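You operate a simulated robot arm through the tools that you are given. There is no shell and no other tool.

Carry out the task below with a simulated robot arm. There is one attempt and no reset: what you move stays moved.

## Task
Turn the meter plate down to 4 mA, switch off and unplug it.
Fine: by the orange dial; black dial back to 26; the plug comes out after the switch is off and goes in the middle well of the black tray. Leave the rest. Set down upright: what you pick out.

Only the result counts: the job must be done as asked and must still hold three seconds after the hand-in. Knocking over, shifting, dropping, spilling or breaking anything else fails it.

## Robot
A 7-joint arm with a two-finger parallel gripper, fixed in place. Base frame: the origin is on the floor under the middle of its stand, x ahead of it, y to its left, z up; the work surface is at about z = 920. Readings come in mm, degrees, newtons and seconds.
It reaches about 1479 mm from its shoulder. Its first joint turns from -166.0 to 166.0 degrees. Payload 4.4 kg.
The tool frame sits at the grasp point between the pads (the TCP): z along the fingers, y along the line on which they close. The tips reach 23 mm beyond it. The gripper opens to 94 mm. The fingers are 38 mm wide and 10 mm thick; the gripper's body (54 by 96 mm) begins 39 mm behind the TCP.
Orientation is that of the tool frame in the base frame, as a unit quaternion [x, y, z, w]. With the fingers straight down and closing along the base's y, the tool's x points along the base's -x, its y along +y and its z along -z.

## Interface
- The arm moves only by the tool step_arm. Its argument "increments" is a list of rows, each an object of numbers (a shift or turn left out is 0, a gripper value left out holds the last): "tx", "ty", "tz": the shift along the tool's x, y, z in units of 30 mm (1.0 is 30 mm); "rx", "ry", "rz": the turn, a rotation vector about the tool's x, y, z in units of 4 degrees (1.0 is 4 degrees); "grip": the finger opening in mm, from 0 to 94. In form: [{"tx": .., "ty": .., "tz": .., "rx": .., "ry": .., "rz": .., "grip": ..}, ...]. A call has 1 to 20 rows; each row shifts and turns the commanded pose from where the row before left it, along the tool's axes as they then stand. A call with a number of a shift or a turn outside -1 to 1 is refused whole. Rows are played at 5 a second. More than 50 mm and 8.6 degrees between two rows, or a gripper value outside its range, and nothing of the call is played. A pose out of reach is approached as far as the arm can. The call stops where the force on the tool passes 40 N (or 10 N more than at its start, if that is more) or the arm is blocked; 0.2 s more then pass. The fingers move at their own pace (about 72 mm/s each) and stop on an object; they squeeze with about 40 N. The grip force told is the motor's: it shows also when the fingers shut on nothing. Time passes only in rows, and 0.2 s behind the last, so rows that do not move let the fingers close. It gives the time, the measured TCP pose, the force on the tool (base axes), the opening and the grip force at its end, in the units of the frame above (readings bear some noise), with the torque about the TCP (base axes, N m) and any sound that the robot's microphone picked up.
- Cameras (640 x 400 px; columns grow to the right, rows downward): "scene" is fixed at [49.9, 494.1, 1564]; the picture's right is [-0.21, -0.98, 0.00], its down [-0.49, 0.10, -0.87] and it looks along [0.85, -0.18, -0.50] (base axes); focal length 355 px, centre (320, 200). "wrist" rides on the gripper at [86, 16, -75] in the tool frame; the picture's right is [-0.18, 0.98, 0.00], its down [-0.58, -0.11, -0.81] and it looks along [-0.79, -0.15, 0.59] (tool axes); focal length 243 px, centre (320, 200). There is no depth. A picture from a camera that has moved, and an enlarged one, comes with that camera's place and axes in the base frame and with its lens. The place of the scene camera against the robot may be out by one fixed shift of up to 18 mm in any direction.
- camera(camera): a new picture of that camera. No time passes.
- enlarge(camera, box): a new picture of the part [left, top, right, bottom] of that camera's present view, enlarged. No time passes.
- finish_job(): hands the job in; it is judged then, once.

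Nothing tells you positions but the pictures and the camera data. Unless the task says otherwise, let go and move clear before handing in.

The tools are called after ">>>" as a command line: name --argument value ..., lists and objects as JSON in quotes. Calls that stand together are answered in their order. step_arm: Moves the arm, as the interface text tells. Its arguments: {"type":"object","properties":{"increments":{"type":"array","items":{"type":"object","properties":{"tx":{"type":"number"},"ty":{"type":"number"},"tz":{"type":"number"},"rx":{"type":"number"},"ry":{"type":"number"},"rz":{"type":"number"},"grip":{"type":"number"}}}}},"required":["increments"]} The other tools are called the same way: camera (camera) takes a picture; enlarge (camera, box) takes an enlarged picture of a part of a camera's view; finish_job () hands the job in.

At the start:

```text
clock: 0.0
tool_pos: [684.4, 438.1, 1273.9]
ee_rot: [0.0, 1.0, 0.0, 0.0]
force: [0.4, -0.5, -0.5]
torque: [0.03, 0.0, 0.04]
width: 93.9
gripper_force: 0.0
```

scene: 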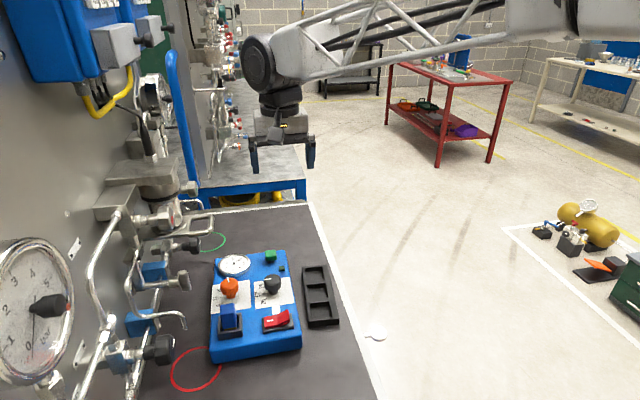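
wrist: 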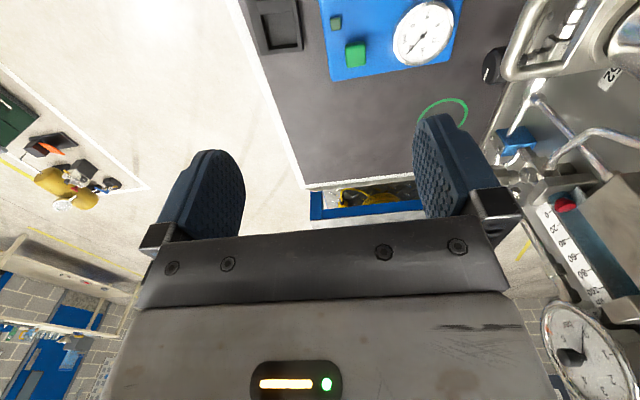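

I see a blue meter plate with an orange dial, a black dial, a red rocker switch, a blue plug and a gauge, with a black three-well tray next to it. I'll enlarge the views to read the details.

>>> enlarge --camera "scene" --box '[190, 230, 350, 370]'

>>> enlarge --camera "scene" --box '[205, 245, 305, 308]'

>>> enlarge --camera "scene" --box '[205, 295, 305, 358]'

>>> enlarge --camera "wrist" --box '[240, 0, 480, 150]'

```text
2.86 times, centred on (270, 300) of scene
camera zoom: at [49.9, 494.1, 1564.0], right [-0.21, -0.98, 0.0], down [-0.49, 0.1, -0.87], along [0.85, -0.18, -0.5], focal length 1015 px, centre (463, -86)
```

zoom: 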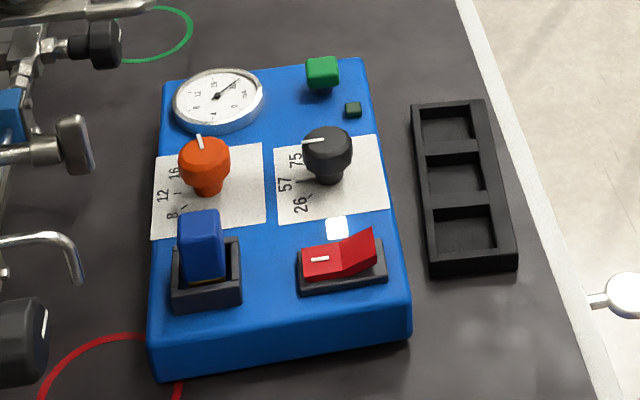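

```text
6.35 times, centred on (255, 276) of scene
camera zoom: at [49.9, 494.1, 1564.0], right [-0.21, -0.98, 0.0], down [-0.49, 0.1, -0.87], along [0.85, -0.18, -0.5], focal length 2255 px, centre (733, -286)
```

zoom: 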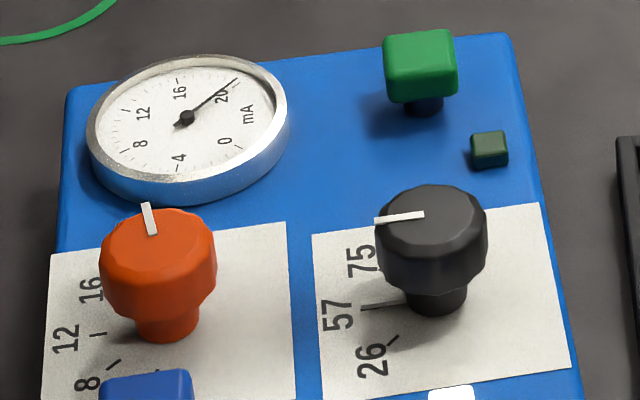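

```text
6.35 times, centred on (255, 326) of scene
camera zoom: at [49.9, 494.1, 1564.0], right [-0.21, -0.98, 0.0], down [-0.49, 0.1, -0.87], along [0.85, -0.18, -0.5], focal length 2255 px, centre (733, -603)
```

zoom: 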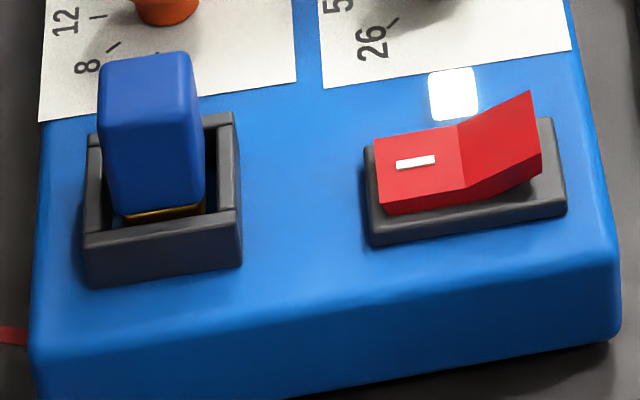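

```text
2.67 times, centred on (360, 75) of wrist
camera zoom: at [596.3, 455.1, 1349.8], right [0.18, 0.98, 0.0], down [0.58, -0.11, 0.81], along [0.79, -0.15, -0.59], focal length 647 px, centre (213, 533)
```

zoom: 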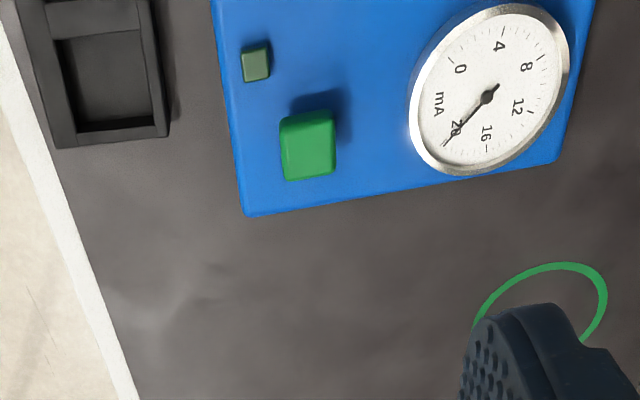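

The plate lies about x 542–825, y 428–610, with its top near z 960. The orange dial is near (680, 570), the black dial near (673, 475), the gauge reads about 20 mA and the rocker is on. I'll move the wrist camera back at the same height to look down on the dials.

>>> step_arm --increments '[{"tx": 1, "ty": 0.4}, {"tx": 1, "ty": 0.4}, {"tx": 1, "ty": 0.4}, {"tx": 1, "ty": 0.4}, {"tx": 0.2, "ty": 0.1}, {}]'

>>> camera --camera "wrist"

>>> camera --camera "scene"

```text
clock: 1.4
tool_pos: [558.4, 489.4, 1274.5]
ee_rot: [0.001, 1.0, 0.0, 0.001]
force: [-0.9, -1.0, -0.1]
torque: [-0.01, 0.01, 0.0]
width: 94.0
gripper_force: 0.2
```

```text
taken
camera wrist: at [470.2, 506.5, 1349.9], right [0.18, 0.98, 0.0], down [0.58, -0.11, 0.81], along [0.79, -0.15, -0.59], focal length 243 px, centre (320, 200)
```

wrist: 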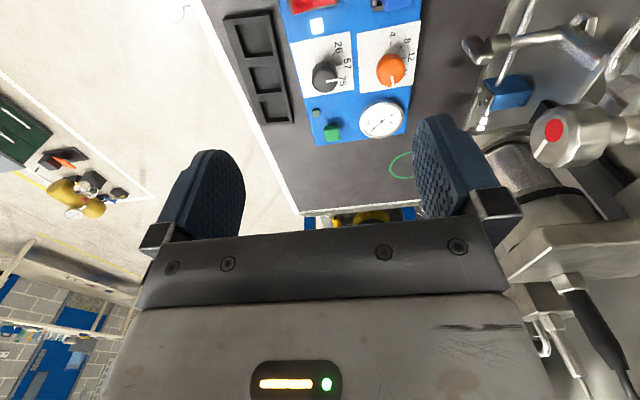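

```text
taken
```

scene: 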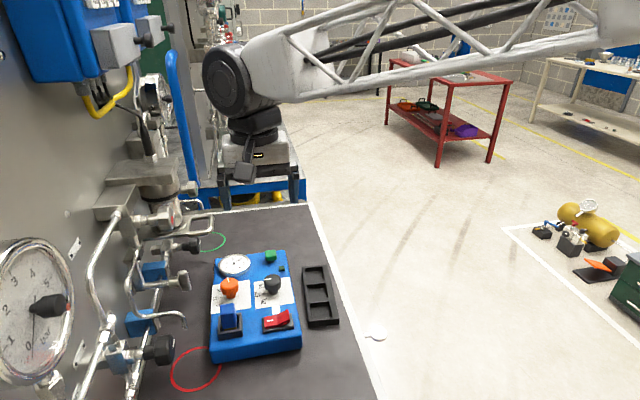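

>>> enlarge --camera "wrist" --box '[280, 0, 440, 100]'

>>> enlarge --camera "wrist" --box '[350, 30, 430, 140]'

```text
4.00 times, centred on (360, 50) of wrist
camera zoom: at [470.2, 506.5, 1349.9], right [0.18, 0.98, 0.0], down [0.58, -0.11, 0.81], along [0.79, -0.15, -0.59], focal length 970 px, centre (160, 800)
```

zoom: 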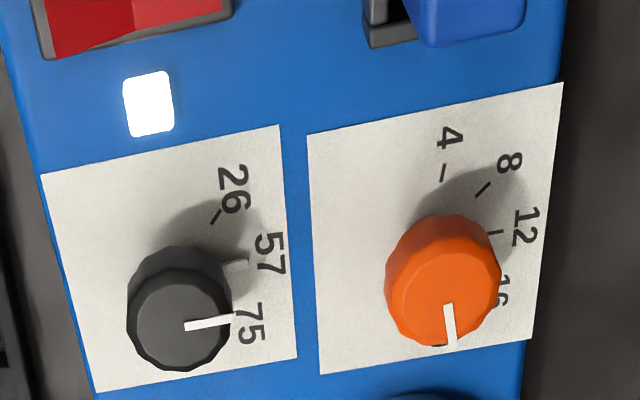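

```text
3.64 times, centred on (390, 85) of wrist
camera zoom: at [470.2, 506.5, 1349.9], right [0.18, 0.98, 0.0], down [0.58, -0.11, 0.81], along [0.79, -0.15, -0.59], focal length 882 px, centre (66, 618)
```

zoom: 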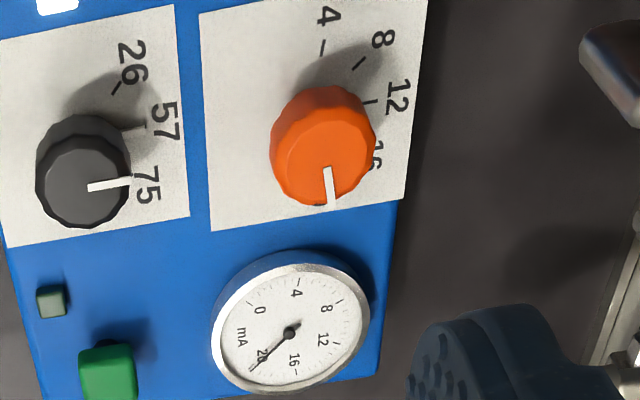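

The dial scale runs 4 at –x round to 20 at +x in 45° steps, so the orange dial needs about 180° counter-clockwise. The black dial sits at 57 and needs about 45° counter-clockwise. From the wrist view, orange is near (659, 573) and black near (649, 480). I'll approach above the orange dial in stages, watching the pipes on the left.

>>> step_arm --increments '[{"tx": -0.84, "ty": 0.6, "tz": 0.8, "grip": 70}, {"tx": -0.84, "ty": 0.6, "tz": 0.8}, {"tx": -0.84, "ty": 0.6, "tz": 0.8}, {"tx": -0.84, "ty": 0.6, "tz": 0.8}, {}]'

>>> camera --camera "wrist"

>>> camera --camera "scene"

```text
clock: 2.6
tool_pos: [659.7, 560.6, 1178.6]
ee_rot: [0.0, 1.0, 0.0, 0.0]
force: [0.4, -0.5, 0.2]
torque: [0.01, -0.02, 0.0]
width: 70.2
gripper_force: 0.1
```

```text
taken
camera wrist: at [571.8, 578.1, 1253.7], right [0.18, 0.98, 0.0], down [0.58, -0.11, 0.81], along [0.79, -0.15, -0.59], focal length 243 px, centre (320, 200)
```

wrist: 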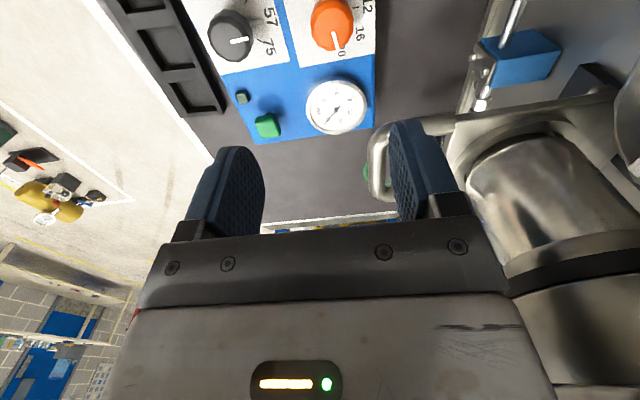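

```text
taken
```

scene: 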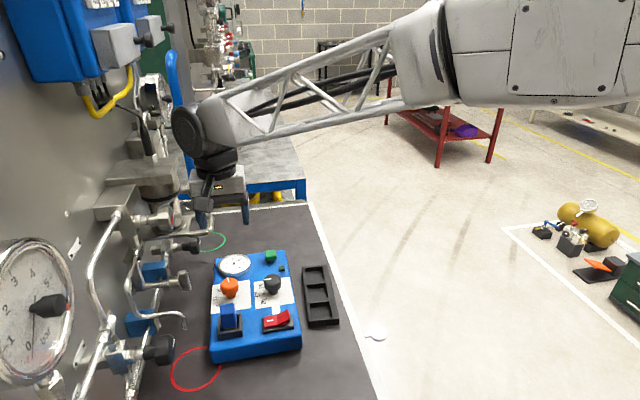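

The left-side pipework with the silver cylinder and red-dot valve looks close to the gripper. I'll check that clearance before going lower.

>>> enlarge --camera "scene" --box '[90, 100, 290, 260]'

>>> enlarge --camera "scene" --box '[80, 220, 260, 390]'

>>> enlarge --camera "wrist" --box '[340, 0, 640, 300]'

```text
2.50 times, centred on (190, 180) of scene
camera zoom: at [49.9, 494.1, 1564.0], right [-0.21, -0.98, 0.0], down [-0.49, 0.1, -0.87], along [0.85, -0.18, -0.5], focal length 888 px, centre (645, 250)
```

zoom: 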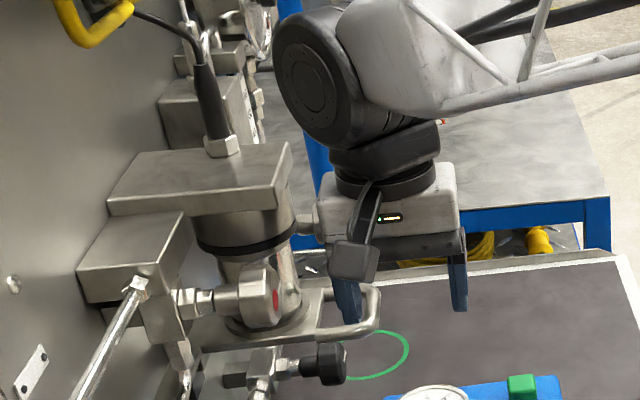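

```text
2.35 times, centred on (170, 305) of scene
camera zoom: at [49.9, 494.1, 1564.0], right [-0.21, -0.98, 0.0], down [-0.49, 0.1, -0.87], along [0.85, -0.18, -0.5], focal length 836 px, centre (673, -47)
```

zoom: 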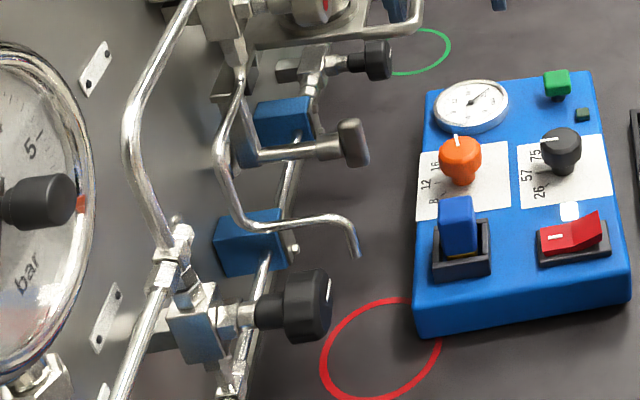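

```text
1.33 times, centred on (490, 150) of wrist
camera zoom: at [571.8, 578.1, 1253.7], right [0.18, 0.98, 0.0], down [0.58, -0.11, 0.81], along [0.79, -0.15, -0.59], focal length 324 px, centre (93, 267)
```

zoom: 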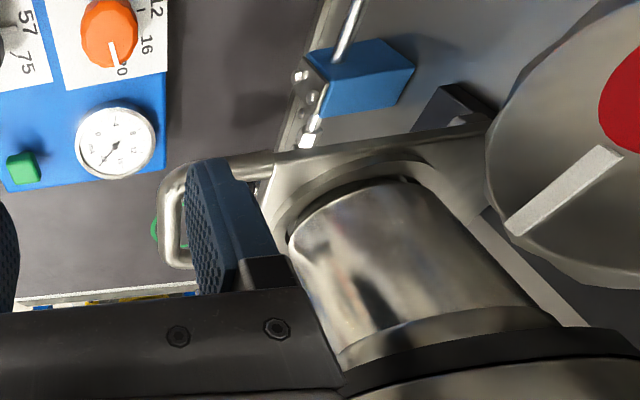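

A silver loop handle sits near (720, 595, 1118), very close to where the wrist would be above the orange dial. I'll back off toward –y and turn the wrist counter-clockwise to look at the pipework and dials from the side. That also tests the range of the last joint.

>>> step_arm --increments '[{"ty": -1}, {"ty": -1}, {"ty": -1}, {"ty": -1}, {"ty": -1}, {"rz": -1}, {"rz": -1}, {"rz": -1}, {"rz": -1}, {"rz": -1}, {"rz": -1}, {"rz": -1}, {"rz": -1}, {"rz": -1}, {"rz": -1}, {"rz": -1}, {"rz": -1}, {"rz": -1}, {"rz": -1}, {"rz": -1}]'

>>> step_arm --increments '[{"rz": -1}, {"rz": -1}, {"rz": -1}, {"rz": -1}, {"rz": -1}, {"rz": -1}, {"rz": -1}, {"rz": -0.5}, {}]'

>>> camera --camera "wrist"

>>> camera --camera "scene"

```text
clock: 6.8
tool_pos: [657.7, 411.6, 1177.7]
ee_rot: [-0.5, 0.866, 0.0, 0.0]
force: [-0.1, -0.4, 0.6]
torque: [-0.01, -0.01, 0.03]
width: 70.2
gripper_force: 0.2
```

```text
clock: 8.8
tool_pos: [657.4, 412.1, 1178.6]
ee_rot: [-0.707, 0.707, 0.0, -0.001]
force: [0.2, 0.1, 1.0]
torque: [-0.01, 0.01, 0.02]
width: 70.1
gripper_force: 0.0
```

```text
taken
camera wrist: at [641.6, 325.3, 1253.8], right [-0.98, 0.18, 0.0], down [0.11, 0.58, 0.81], along [0.15, 0.79, -0.59], focal length 243 px, centre (320, 200)
```

wrist: 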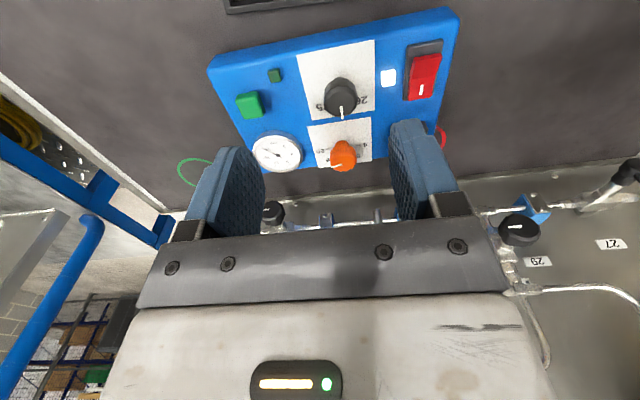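

```text
taken
```

scene: 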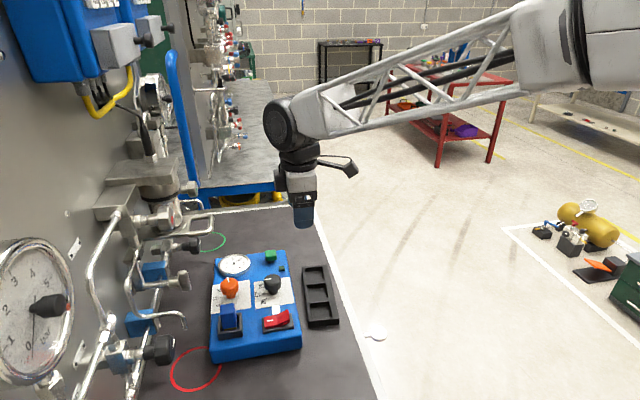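

The last joint takes the –90° turn fine. The loop handle is hidden just behind the gripper body, so I'll go up about 100 mm for a look at it.

>>> step_arm --increments '[{"tz": -1}, {"tz": -1}, {"tz": -1}, {"tz": -0.5}, {}]'

>>> camera --camera "wrist"

>>> enlarge --camera "wrist" --box '[220, 60, 420, 240]'

```text
clock: 10.0
tool_pos: [658.9, 411.2, 1284.5]
ee_rot: [-0.707, 0.707, 0.0, -0.001]
force: [0.9, 0.1, -0.2]
torque: [-0.02, -0.01, -0.01]
width: 70.2
gripper_force: 0.0
```

```text
taken
camera wrist: at [641.4, 325.9, 1359.2], right [-0.98, 0.18, 0.0], down [0.11, 0.58, 0.81], along [0.15, 0.79, -0.59], focal length 243 px, centre (320, 200)
```

wrist: 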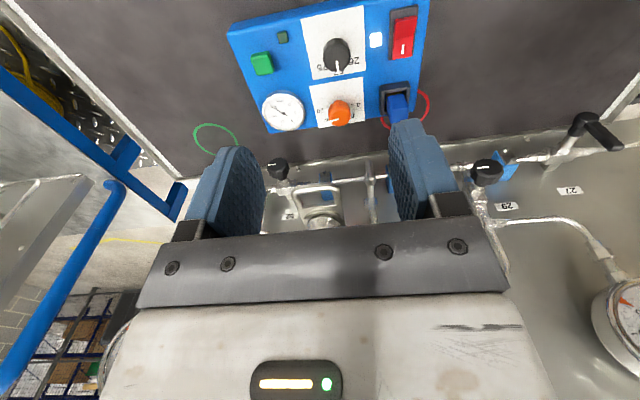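

```text
2.22 times, centred on (320, 150) of wrist
camera zoom: at [641.4, 325.9, 1359.2], right [-0.98, 0.18, 0.0], down [0.11, 0.58, 0.81], along [0.15, 0.79, -0.59], focal length 539 px, centre (320, 311)
```

zoom: 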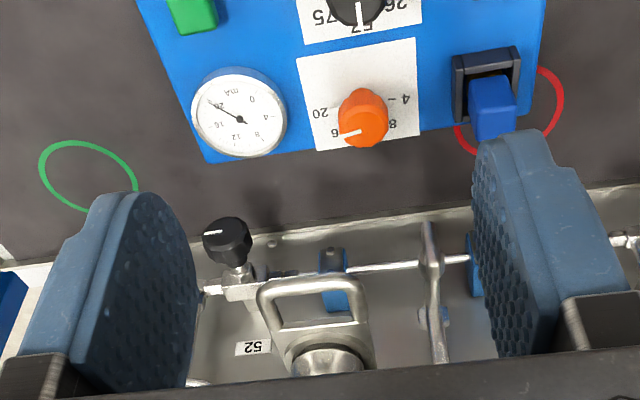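

The loop handle now triangulates to x 666–733, y ≈ 593, z ≈ 1134, so I need to lean the wrist toward –y when working the orange dial. I'll enlarge this view again to fix the dial, plug, switch and tray positions.

>>> enlarge --camera "wrist" --box '[220, 0, 440, 138]'

>>> enlarge --camera "wrist" --box '[310, 60, 430, 135]'

```text
2.90 times, centred on (330, 69) of wrist
camera zoom: at [641.4, 325.9, 1359.2], right [-0.98, 0.18, 0.0], down [0.11, 0.58, 0.81], along [0.15, 0.79, -0.59], focal length 703 px, centre (291, 580)
```

zoom: 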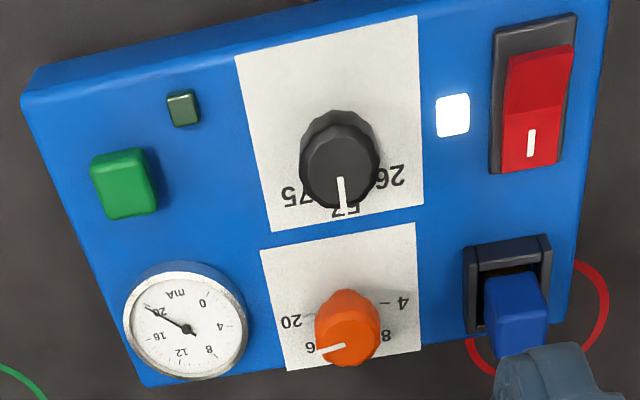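

```text
5.33 times, centred on (370, 98) of wrist
camera zoom: at [641.4, 325.9, 1359.2], right [-0.98, 0.18, 0.0], down [0.11, 0.58, 0.81], along [0.15, 0.79, -0.59], focal length 1294 px, centre (53, 747)
```

zoom: 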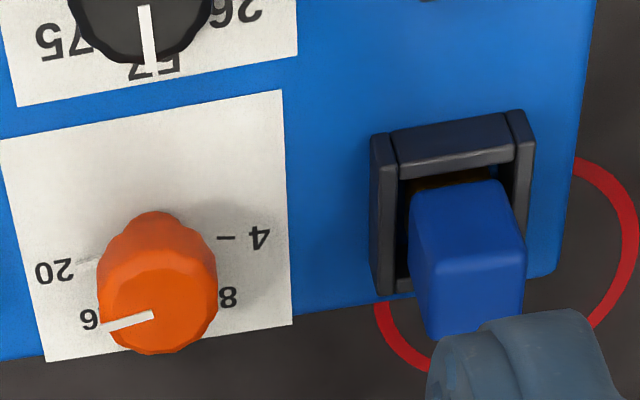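

Orange dial: about (655, 572.5), top z ≈ 1007. Black dial: about (647, 480), top z ≈ 1008. Plate top: z ≈ 968. I'll yaw to –45°, lean the wrist 20° away from the pipework with the camera on the low side, then approach above the orange dial along the leaned axis.

>>> step_arm --increments '[{"rz": 1}, {"rz": 1}, {"rz": 1}, {"rz": 1}, {"rz": 1}, {"rz": 1}, {"rz": 1}, {"rz": 1}, {"rz": 1}, {"rz": 1}, {"rz": 1}, {"rz": 0.25}, {"ry": -1}, {"ry": -1}, {"ry": -1}, {"ry": -1}, {"ry": -1}, {"grip": 64}]'

>>> camera --camera "scene"

```text
clock: 13.8
tool_pos: [658.7, 411.6, 1284.0]
ee_rot: [-0.378, 0.909, 0.066, 0.161]
force: [0.8, 0.5, -0.4]
torque: [-0.03, 0.02, 0.03]
width: 64.0
gripper_force: 0.1
```

```text
taken
```

scene: 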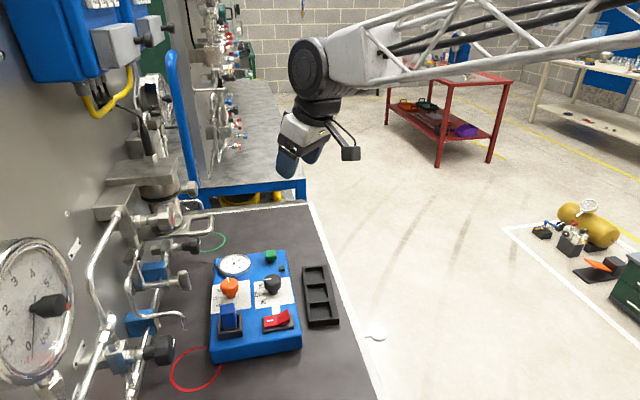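

The lean matches what I calculated. I'll translate most of the way along the computed path and check clearance.

>>> step_arm --increments '[{"tx": -0.03, "ty": 0.485, "tz": 0.856}, {"tx": -0.03, "ty": 0.485, "tz": 0.856}, {"tx": -0.03, "ty": 0.485, "tz": 0.856}, {"tx": -0.03, "ty": 0.485, "tz": 0.856}, {"tx": -0.03, "ty": 0.485, "tz": 0.856}, {"tx": -0.03, "ty": 0.485, "tz": 0.856}, {}]'

>>> camera --camera "scene"

>>> camera --camera "wrist"

```text
clock: 15.4
tool_pos: [638.3, 513.2, 1141.1]
ee_rot: [-0.377, 0.91, 0.066, 0.16]
force: [-0.1, 1.3, -0.3]
torque: [-0.01, -0.01, 0.01]
width: 63.9
gripper_force: 0.0
```

```text
taken
```

scene: 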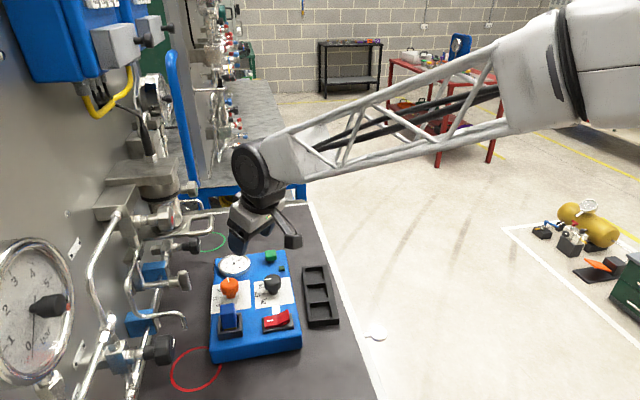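

```text
taken
camera wrist: at [550.3, 449.9, 1180.7], right [-0.57, 0.82, 0.06], down [0.27, 0.11, 0.96], along [0.77, 0.56, -0.28], focal length 243 px, centre (320, 200)
```

wrist: 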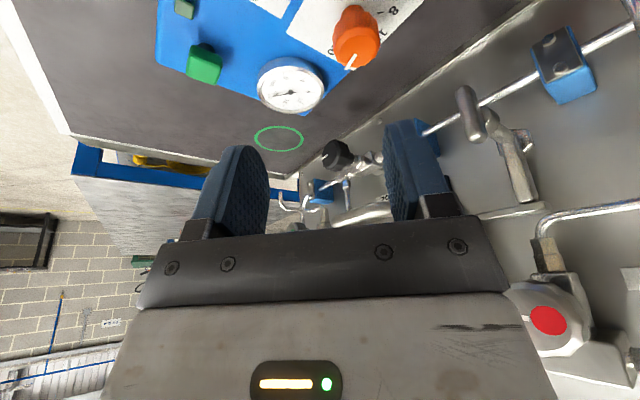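

Clear so far. I'll continue to the pre-grasp point, about 100 mm back along the tool axis from the orange dial.

>>> step_arm --increments '[{"tx": -0.03, "ty": 0.485, "tz": 0.856}, {"tx": -0.03, "ty": 0.485, "tz": 0.856}, {}]'

>>> camera --camera "scene"

>>> camera --camera "wrist"

>>> enlarge --camera "scene" --box '[150, 130, 310, 290]'

```text
clock: 16.2
tool_pos: [631.0, 546.4, 1093.3]
ee_rot: [-0.377, 0.91, 0.066, 0.161]
force: [0.5, 0.0, 0.2]
torque: [0.0, 0.02, 0.02]
width: 63.9
gripper_force: 0.1
```

```text
taken
```

scene: 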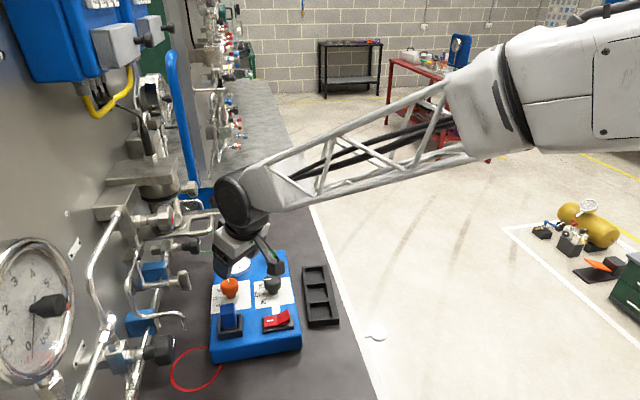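

```text
taken
camera wrist: at [543.3, 483.7, 1133.9], right [-0.57, 0.82, 0.06], down [0.27, 0.11, 0.96], along [0.77, 0.56, -0.28], focal length 243 px, centre (320, 200)
```

wrist: 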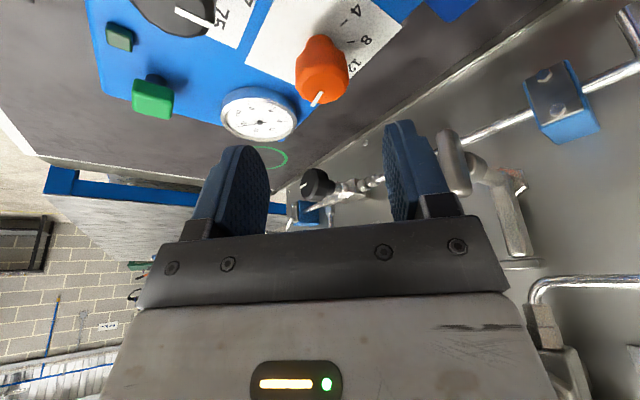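

```text
2.50 times, centred on (230, 210) of scene
camera zoom: at [49.9, 494.1, 1564.0], right [-0.21, -0.98, 0.0], down [-0.49, 0.1, -0.87], along [0.85, -0.18, -0.5], focal length 888 px, centre (545, 175)
```

zoom: 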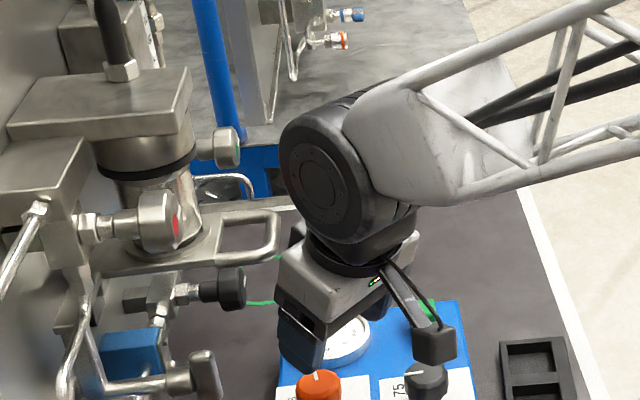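

The dial lines up with the tool axis as predicted. I'll advance along the tool axis in two steps to straddle the knob.

>>> step_arm --increments '[{"tz": 0.8}, {"tz": 0.8}, {"tz": 0.7}, {}]'

>>> camera --camera "wrist"

>>> enlarge --camera "scene" --box '[150, 150, 310, 310]'

```text
clock: 17.2
tool_pos: [648.1, 564.8, 1028.3]
ee_rot: [-0.377, 0.91, 0.066, 0.161]
force: [0.7, 0.4, 0.2]
torque: [-0.02, 0.0, -0.01]
width: 63.8
gripper_force: 0.0
```

```text
taken
camera wrist: at [560.5, 501.4, 1069.3], right [-0.57, 0.82, 0.06], down [0.27, 0.11, 0.96], along [0.77, 0.56, -0.28], focal length 243 px, centre (320, 200)
```

wrist: 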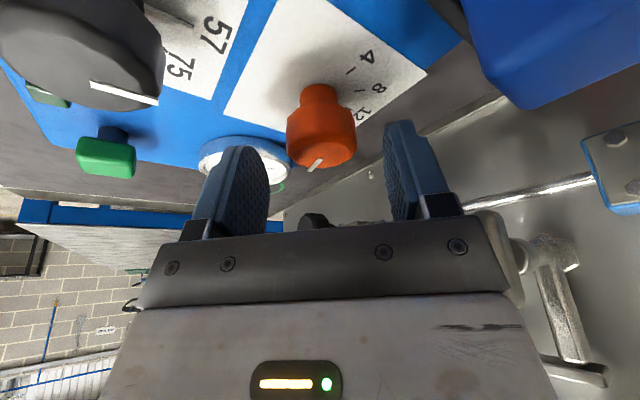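

```text
2.50 times, centred on (230, 230) of scene
camera zoom: at [49.9, 494.1, 1564.0], right [-0.21, -0.98, 0.0], down [-0.49, 0.1, -0.87], along [0.85, -0.18, -0.5], focal length 888 px, centre (545, 125)
```

zoom: 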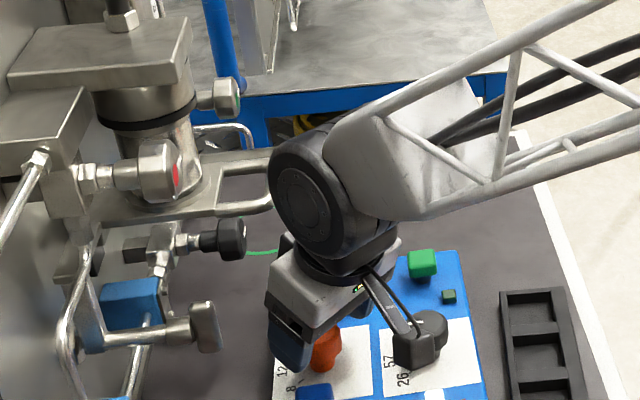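

I'll go the final ~29 mm along the tool axis so the pads straddle the knob head.

>>> step_arm --increments '[{"tz": 0.5}, {"tz": 0.47}, {}]'

>>> camera --camera "wrist"

>>> enlarge --camera "scene" --box '[180, 200, 310, 330]'

```text
clock: 18.0
tool_pos: [654.6, 571.4, 1001.2]
ee_rot: [-0.377, 0.91, 0.067, 0.161]
force: [0.0, 0.1, 0.3]
torque: [0.0, 0.0, 0.0]
width: 64.1
gripper_force: 0.1
```

```text
taken
camera wrist: at [567.1, 508.1, 1042.1], right [-0.57, 0.82, 0.06], down [0.27, 0.11, 0.96], along [0.77, 0.56, -0.28], focal length 243 px, centre (320, 200)
```

wrist: 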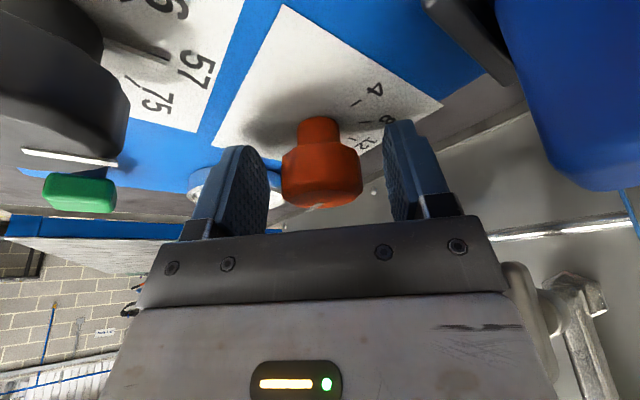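

```text
3.08 times, centred on (245, 265) of scene
camera zoom: at [49.9, 494.1, 1564.0], right [-0.21, -0.98, 0.0], down [-0.49, 0.1, -0.87], along [0.85, -0.18, -0.5], focal length 1093 px, centre (551, 0)
```

zoom: 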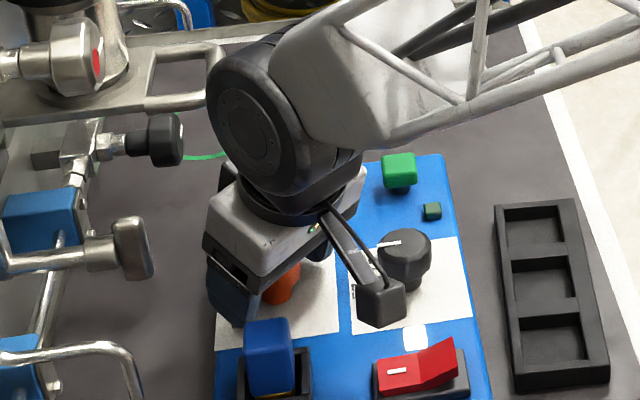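

The pads straddle the orange knob with room on both sides. I'll close on it and check.

>>> step_arm --increments '[{"grip": 50}, {"grip": 40}, {"grip": 30}, {"grip": 30}, {"grip": 30}]'

>>> camera --camera "wrist"

```text
clock: 19.2
tool_pos: [655.5, 574.1, 1001.0]
ee_rot: [-0.377, 0.91, 0.067, 0.161]
force: [-14.2, 15.5, 0.1]
torque: [0.16, 0.13, 0.04]
width: 37.7
gripper_force: 40.3
```

```text
taken
camera wrist: at [566.7, 508.5, 1042.2], right [-0.57, 0.82, 0.06], down [0.27, 0.11, 0.96], along [0.77, 0.57, -0.28], focal length 243 px, centre (320, 200)
```

wrist: 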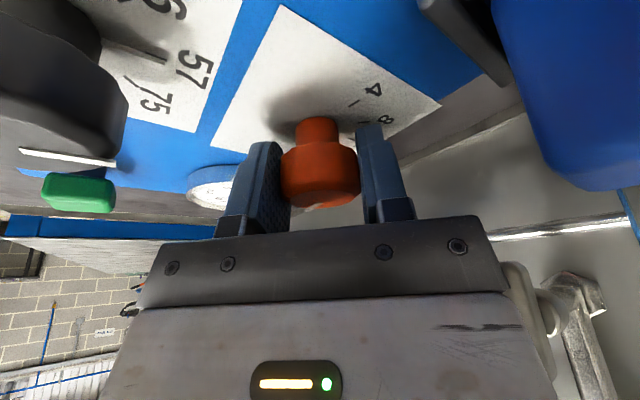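

Gripped at 37.7 mm, but a 21 N side load shows the knob centre is slightly toward tool +y. I'll ease the commanded pose that way to unload it.

>>> step_arm --increments '[{"ty": 0.04}, {}, {}]'

```text
clock: 20.0
tool_pos: [653.4, 571.8, 1002.2]
ee_rot: [-0.377, 0.91, 0.067, 0.16]
force: [0.5, 5.9, 0.4]
torque: [-0.05, -0.05, 0.07]
width: 37.4
gripper_force: 40.6
```

The side load is mostly gone. Now I'll rotate counter-clockwise about the vertical axis by 20° and watch the forces and the gauge.

>>> step_arm --increments '[{"rx": -0.342, "rz": -0.9397}, {"rx": -0.342, "rz": -0.9397}, {"rx": -0.342, "rz": -0.9397}, {"rx": -0.342, "rz": -0.9397}, {"rx": -0.342, "rz": -0.9397}, {}]'

>>> camera --camera "wrist"

>>> enlarge --camera "scene" --box '[180, 200, 310, 330]'

```text
clock: 21.4
tool_pos: [654.2, 572.8, 1002.0]
ee_rot: [-0.53, 0.83, 0.094, 0.146]
force: [13.9, -15.7, 6.7]
torque: [-0.06, -0.35, 0.04]
width: 37.5
gripper_force: 39.7
```

```text
taken
camera wrist: at [594.0, 482.5, 1042.0], right [-0.82, 0.57, 0.06], down [0.21, 0.2, 0.96], along [0.53, 0.8, -0.28], focal length 243 px, centre (320, 200)
```

wrist: 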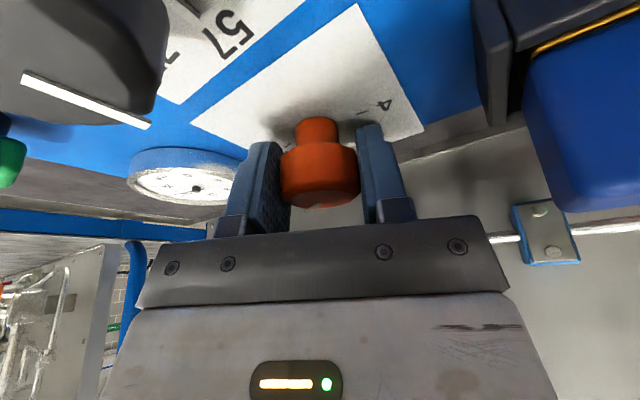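

```text
3.08 times, centred on (245, 265) of scene
camera zoom: at [49.9, 494.1, 1564.0], right [-0.21, -0.98, 0.0], down [-0.49, 0.1, -0.87], along [0.85, -0.18, -0.5], focal length 1093 px, centre (551, 0)
```

zoom: 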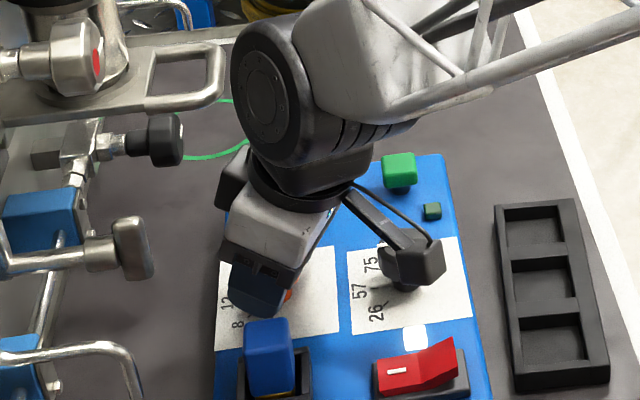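

Forces suggest the axis is a few mm further out than my TCP. I'll check whether the knob and gauge moved.

>>> enlarge --camera "wrist" --box '[110, 100, 450, 240]'

>>> enlarge --camera "scene" --box '[205, 245, 305, 308]'

```text
1.88 times, centred on (280, 170) of wrist
camera zoom: at [594.0, 482.5, 1042.0], right [-0.82, 0.57, 0.06], down [0.21, 0.2, 0.96], along [0.53, 0.8, -0.28], focal length 457 px, centre (395, 256)
```

zoom: 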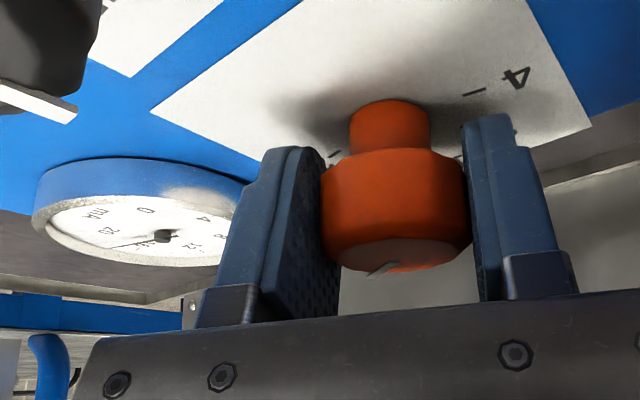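

```text
6.35 times, centred on (255, 276) of scene
camera zoom: at [49.9, 494.1, 1564.0], right [-0.21, -0.98, 0.0], down [-0.49, 0.1, -0.87], along [0.85, -0.18, -0.5], focal length 2255 px, centre (733, -286)
```

zoom: 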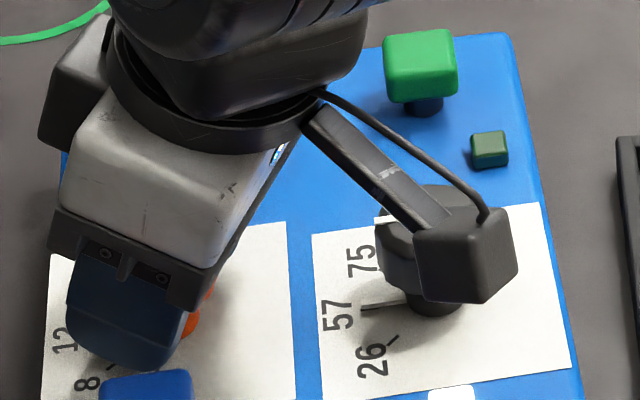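

The gauge needle has started down from 20, so the dial is turning. I'll nudge the TCP onto the true axis and keep turning.

>>> step_arm --increments '[{"tx": -0.1, "ty": -0.035, "tz": 0.036}, {"rx": -0.342, "rz": -0.9397}, {"rx": -0.342, "rz": -0.9397}, {"rx": -0.342, "rz": -0.9397}, {"rx": -0.342, "rz": -0.9397}, {"rx": -0.342, "rz": -0.9397}, {}]'

>>> camera --camera "wrist"

>>> enlarge --camera "scene" --box '[180, 200, 310, 330]'

```text
clock: 23.0
tool_pos: [656.0, 575.8, 1000.5]
ee_rot: [-0.666, 0.725, 0.118, 0.128]
force: [-24.2, -4.6, 7.7]
torque: [-0.14, 0.2, -0.05]
width: 37.6
gripper_force: 40.3
```

```text
taken
camera wrist: at [629.2, 470.8, 1041.5], right [-0.96, 0.26, 0.06], down [0.13, 0.26, 0.96], along [0.23, 0.93, -0.29], focal length 243 px, centre (320, 200)
```

wrist: 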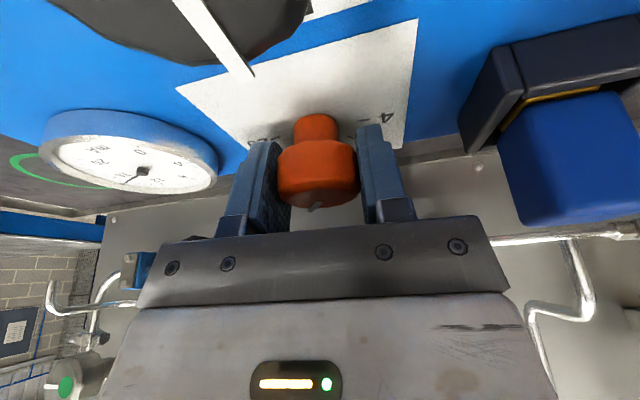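

```text
3.08 times, centred on (245, 265) of scene
camera zoom: at [49.9, 494.1, 1564.0], right [-0.21, -0.98, 0.0], down [-0.49, 0.1, -0.87], along [0.85, -0.18, -0.5], focal length 1093 px, centre (551, 0)
```

zoom: 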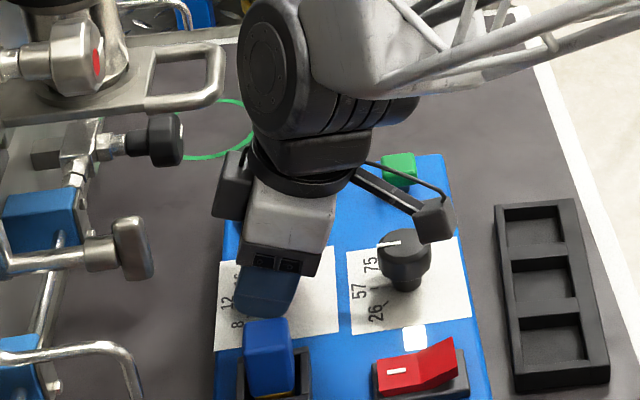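

>>> step_arm --increments '[{"ty": 0.04}, {}]'

>>> enlarge --camera "wrist" --box '[30, 80, 350, 240]'

```text
clock: 23.6
tool_pos: [655.7, 574.2, 1001.1]
ee_rot: [-0.666, 0.726, 0.117, 0.128]
force: [-4.1, 4.8, 0.5]
torque: [-0.05, -0.04, -0.02]
width: 37.2
gripper_force: 39.5
```

```text
2.00 times, centred on (190, 160) of wrist
camera zoom: at [628.9, 470.8, 1041.4], right [-0.96, 0.26, 0.06], down [0.13, 0.26, 0.96], along [0.23, 0.93, -0.28], focal length 485 px, centre (580, 280)
```

zoom: 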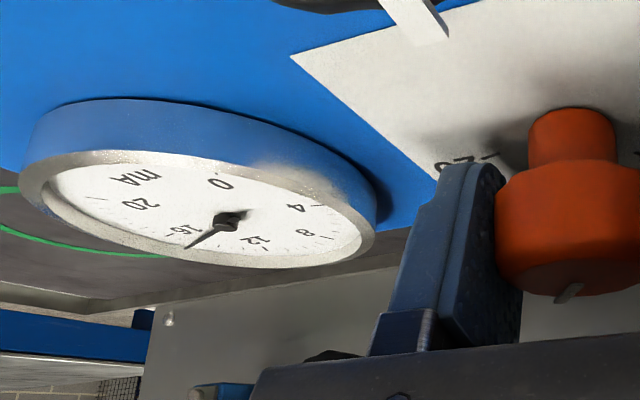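

The gauge reads about 16 after 40°, so it tracks the dial. I'll continue another 20° and check clearance.

>>> step_arm --increments '[{"rx": -0.342, "rz": -0.9397}, {"rx": -0.342, "rz": -0.9397}, {"rx": -0.342, "rz": -0.9397}, {"rx": -0.342, "rz": -0.9397}, {"rx": -0.342, "rz": -0.9397}, {}]'

>>> camera --camera "wrist"

>>> enlarge --camera "scene" --box '[180, 180, 310, 310]'

```text
clock: 25.0
tool_pos: [655.0, 575.0, 1000.6]
ee_rot: [0.782, -0.599, -0.138, -0.106]
force: [-24.8, 0.5, 0.2]
torque: [-0.09, 0.27, 0.0]
width: 37.3
gripper_force: 39.7
```

```text
taken
camera wrist: at [665.9, 468.4, 1041.5], right [-0.99, -0.09, 0.06], down [0.04, 0.29, 0.96], along [-0.1, 0.95, -0.28], focal length 243 px, centre (320, 200)
```

wrist: 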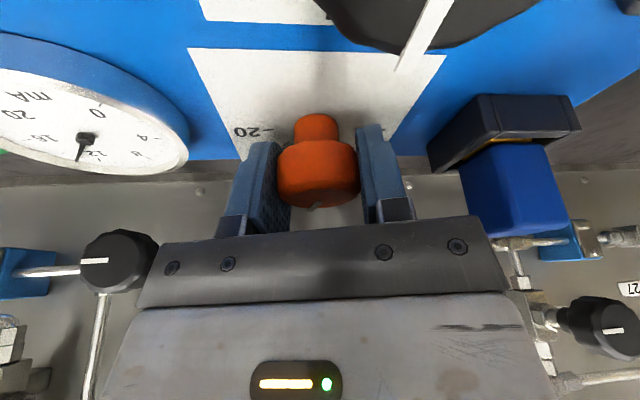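

```text
3.08 times, centred on (245, 245) of scene
camera zoom: at [49.9, 494.1, 1564.0], right [-0.21, -0.98, 0.0], down [-0.49, 0.1, -0.87], along [0.85, -0.18, -0.5], focal length 1093 px, centre (551, 62)
```

zoom: 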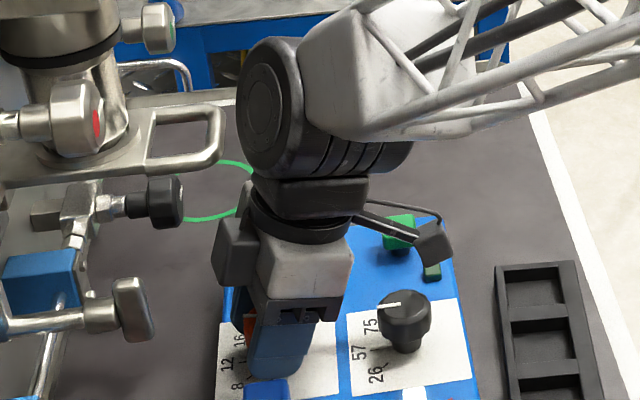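

>>> enlarge --camera "wrist" --box '[0, 30, 200, 190]'

>>> step_arm --increments '[{"grip": 45}, {"grip": 56, "ty": 0.04}, {}, {}]'

>>> enlarge --camera "wrist" --box '[0, 30, 200, 190]'

>>> enlarge --camera "wrist" --box '[220, 70, 440, 240]'

```text
2.50 times, centred on (100, 110) of wrist
camera zoom: at [665.9, 468.4, 1041.5], right [-0.99, -0.09, 0.06], down [0.04, 0.29, 0.96], along [-0.1, 0.95, -0.28], focal length 606 px, centre (870, 425)
```

zoom: 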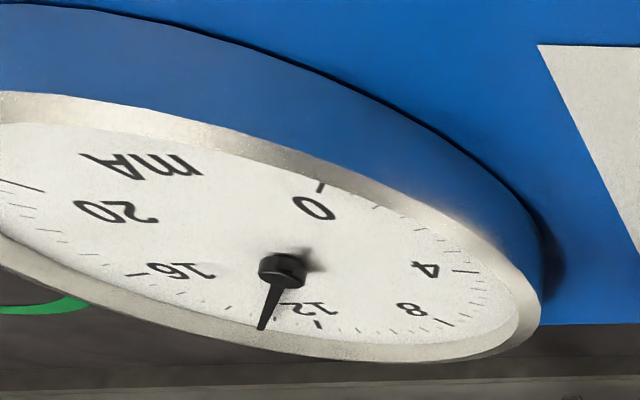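

```text
clock: 26.0
tool_pos: [654.5, 574.3, 999.8]
ee_rot: [0.781, -0.6, -0.137, -0.106]
force: [-0.2, 0.6, -0.7]
torque: [0.0, 0.02, 0.01]
width: 56.0
gripper_force: 0.0
```

```text
2.50 times, centred on (100, 110) of wrist
camera zoom: at [665.2, 467.7, 1041.6], right [-0.99, -0.09, 0.06], down [0.04, 0.29, 0.96], along [-0.1, 0.95, -0.28], focal length 606 px, centre (870, 425)
```

zoom: 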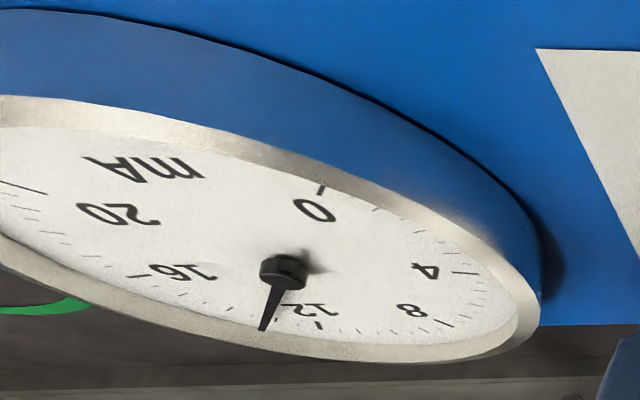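

```text
2.35 times, centred on (330, 155) of wrist
camera zoom: at [665.2, 467.7, 1041.6], right [-0.99, -0.09, 0.06], down [0.04, 0.29, 0.96], along [-0.1, 0.95, -0.28], focal length 571 px, centre (296, 306)
```

zoom: 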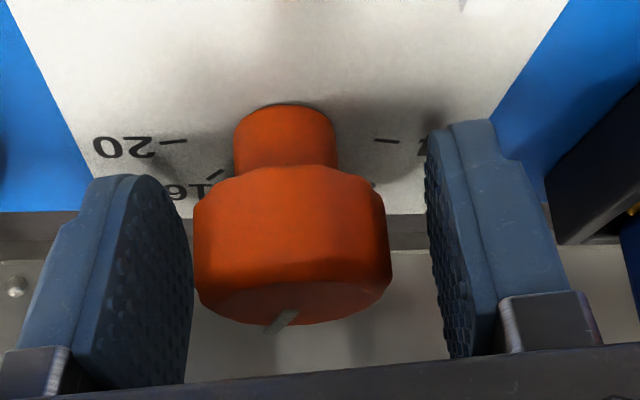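

The gauge reads about 13 and the dial held when released. I'll swing back 60° with the fingers open, slightly raised, and regrip for the second stroke.

>>> step_arm --increments '[{"tx": -0.0285, "tz": -0.0783}, {"rx": 0.342, "rz": 0.9397}, {"rx": 0.342, "rz": 0.9397}, {"rx": 0.342, "rz": 0.9397}, {"rx": 0.342, "rz": 0.9397}, {"rx": 0.342, "rz": 0.9397}, {"rx": 0.342, "rz": 0.9397}, {"rx": 0.342, "rz": 0.9397}, {"rx": 0.342, "rz": 0.9397}, {"rx": 0.342, "rz": 0.9397}, {"rx": 0.342, "rz": 0.9397}, {"rx": 0.342, "rz": 0.9397}, {"rx": 0.342, "rz": 0.9397}, {"rx": 0.342, "rz": 0.9397}, {"rx": 0.342, "rz": 0.9397}, {"rx": 0.342, "rz": 0.9397}, {}]'

>>> camera --camera "wrist"

>>> enlarge --camera "scene" --box '[180, 200, 310, 330]'

```text
clock: 29.6
tool_pos: [653.1, 575.0, 1004.3]
ee_rot: [-0.377, 0.91, 0.066, 0.161]
force: [0.6, -0.5, -1.2]
torque: [0.02, -0.01, -0.03]
width: 55.8
gripper_force: 0.1
```

```text
taken
camera wrist: at [565.9, 511.5, 1044.1], right [-0.57, 0.82, 0.06], down [0.27, 0.11, 0.96], along [0.77, 0.56, -0.28], focal length 243 px, centre (320, 200)
```

wrist: 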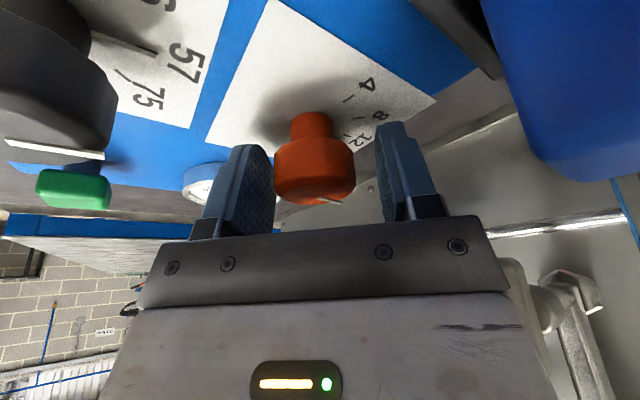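

```text
3.08 times, centred on (245, 265) of scene
camera zoom: at [49.9, 494.1, 1564.0], right [-0.21, -0.98, 0.0], down [-0.49, 0.1, -0.87], along [0.85, -0.18, -0.5], focal length 1093 px, centre (551, 0)
```

zoom: 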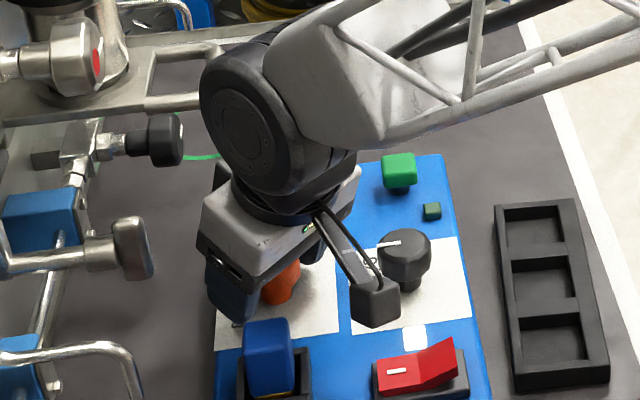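

The knob sits about 4 mm toward the –y finger, so I'll shift over and regrip.

>>> step_arm --increments '[{"ty": -0.11}, {"grip": 44}, {"grip": 30}, {"grip": 30}, {"grip": 30}]'

```text
clock: 30.8
tool_pos: [655.5, 573.3, 1004.1]
ee_rot: [-0.376, 0.91, 0.067, 0.161]
force: [-21.6, 21.9, -0.3]
torque: [0.3, 0.29, -0.02]
width: 37.6
gripper_force: 39.9
```

>>> step_arm --increments '[{"ty": 0.06}, {}, {}]'

```text
clock: 31.6
tool_pos: [654.9, 573.2, 1003.6]
ee_rot: [-0.377, 0.91, 0.067, 0.16]
force: [0.2, -0.6, 0.1]
torque: [-0.08, -0.05, 0.02]
width: 37.5
gripper_force: 39.9
```

Zero side load now. I'll turn the next 40° and read the gauge.

>>> step_arm --increments '[{"rx": -0.342, "rz": -0.9397}, {"rx": -0.342, "rz": -0.9397}, {"rx": -0.342, "rz": -0.9397}, {"rx": -0.342, "rz": -0.9397}, {"rx": -0.342, "rz": -0.9397}, {}]'

>>> enlarge --camera "wrist" --box '[110, 100, 450, 240]'

```text
clock: 33.0
tool_pos: [654.9, 573.4, 1004.3]
ee_rot: [-0.529, 0.83, 0.094, 0.147]
force: [18.1, -17.2, -0.2]
torque: [0.03, -0.43, 0.03]
width: 37.2
gripper_force: 40.0
```

```text
1.88 times, centred on (280, 170) of wrist
camera zoom: at [594.6, 484.0, 1044.2], right [-0.82, 0.57, 0.06], down [0.21, 0.2, 0.96], along [0.53, 0.8, -0.28], focal length 457 px, centre (395, 256)
```

zoom: 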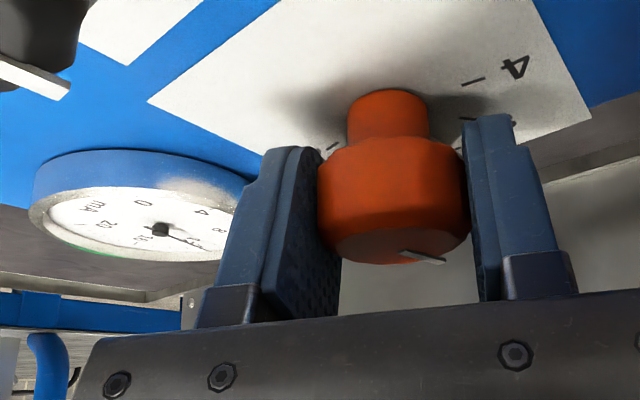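

>>> step_arm --increments '[{"ty": -0.05}, {"rx": -0.342, "rz": -0.9397}, {"rx": -0.342, "rz": -0.9397}, {"rx": -0.342, "rz": -0.9397}, {"rx": -0.342, "rz": -0.9397}, {"rx": -0.342, "rz": -0.9397}, {}]'

>>> enlarge --camera "wrist" --box '[30, 80, 350, 240]'

```text
clock: 34.6
tool_pos: [654.4, 574.2, 1003.1]
ee_rot: [-0.666, 0.725, 0.118, 0.128]
force: [-33.4, 3.5, 2.6]
torque: [-0.29, 0.46, -0.04]
width: 37.3
gripper_force: 40.0
```

```text
2.00 times, centred on (190, 160) of wrist
camera zoom: at [629.1, 469.3, 1044.2], right [-0.96, 0.26, 0.06], down [0.13, 0.26, 0.96], along [0.23, 0.93, -0.29], focal length 485 px, centre (580, 280)
```

zoom: 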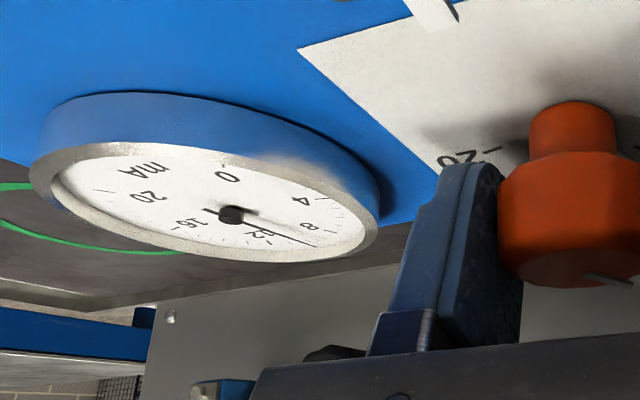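

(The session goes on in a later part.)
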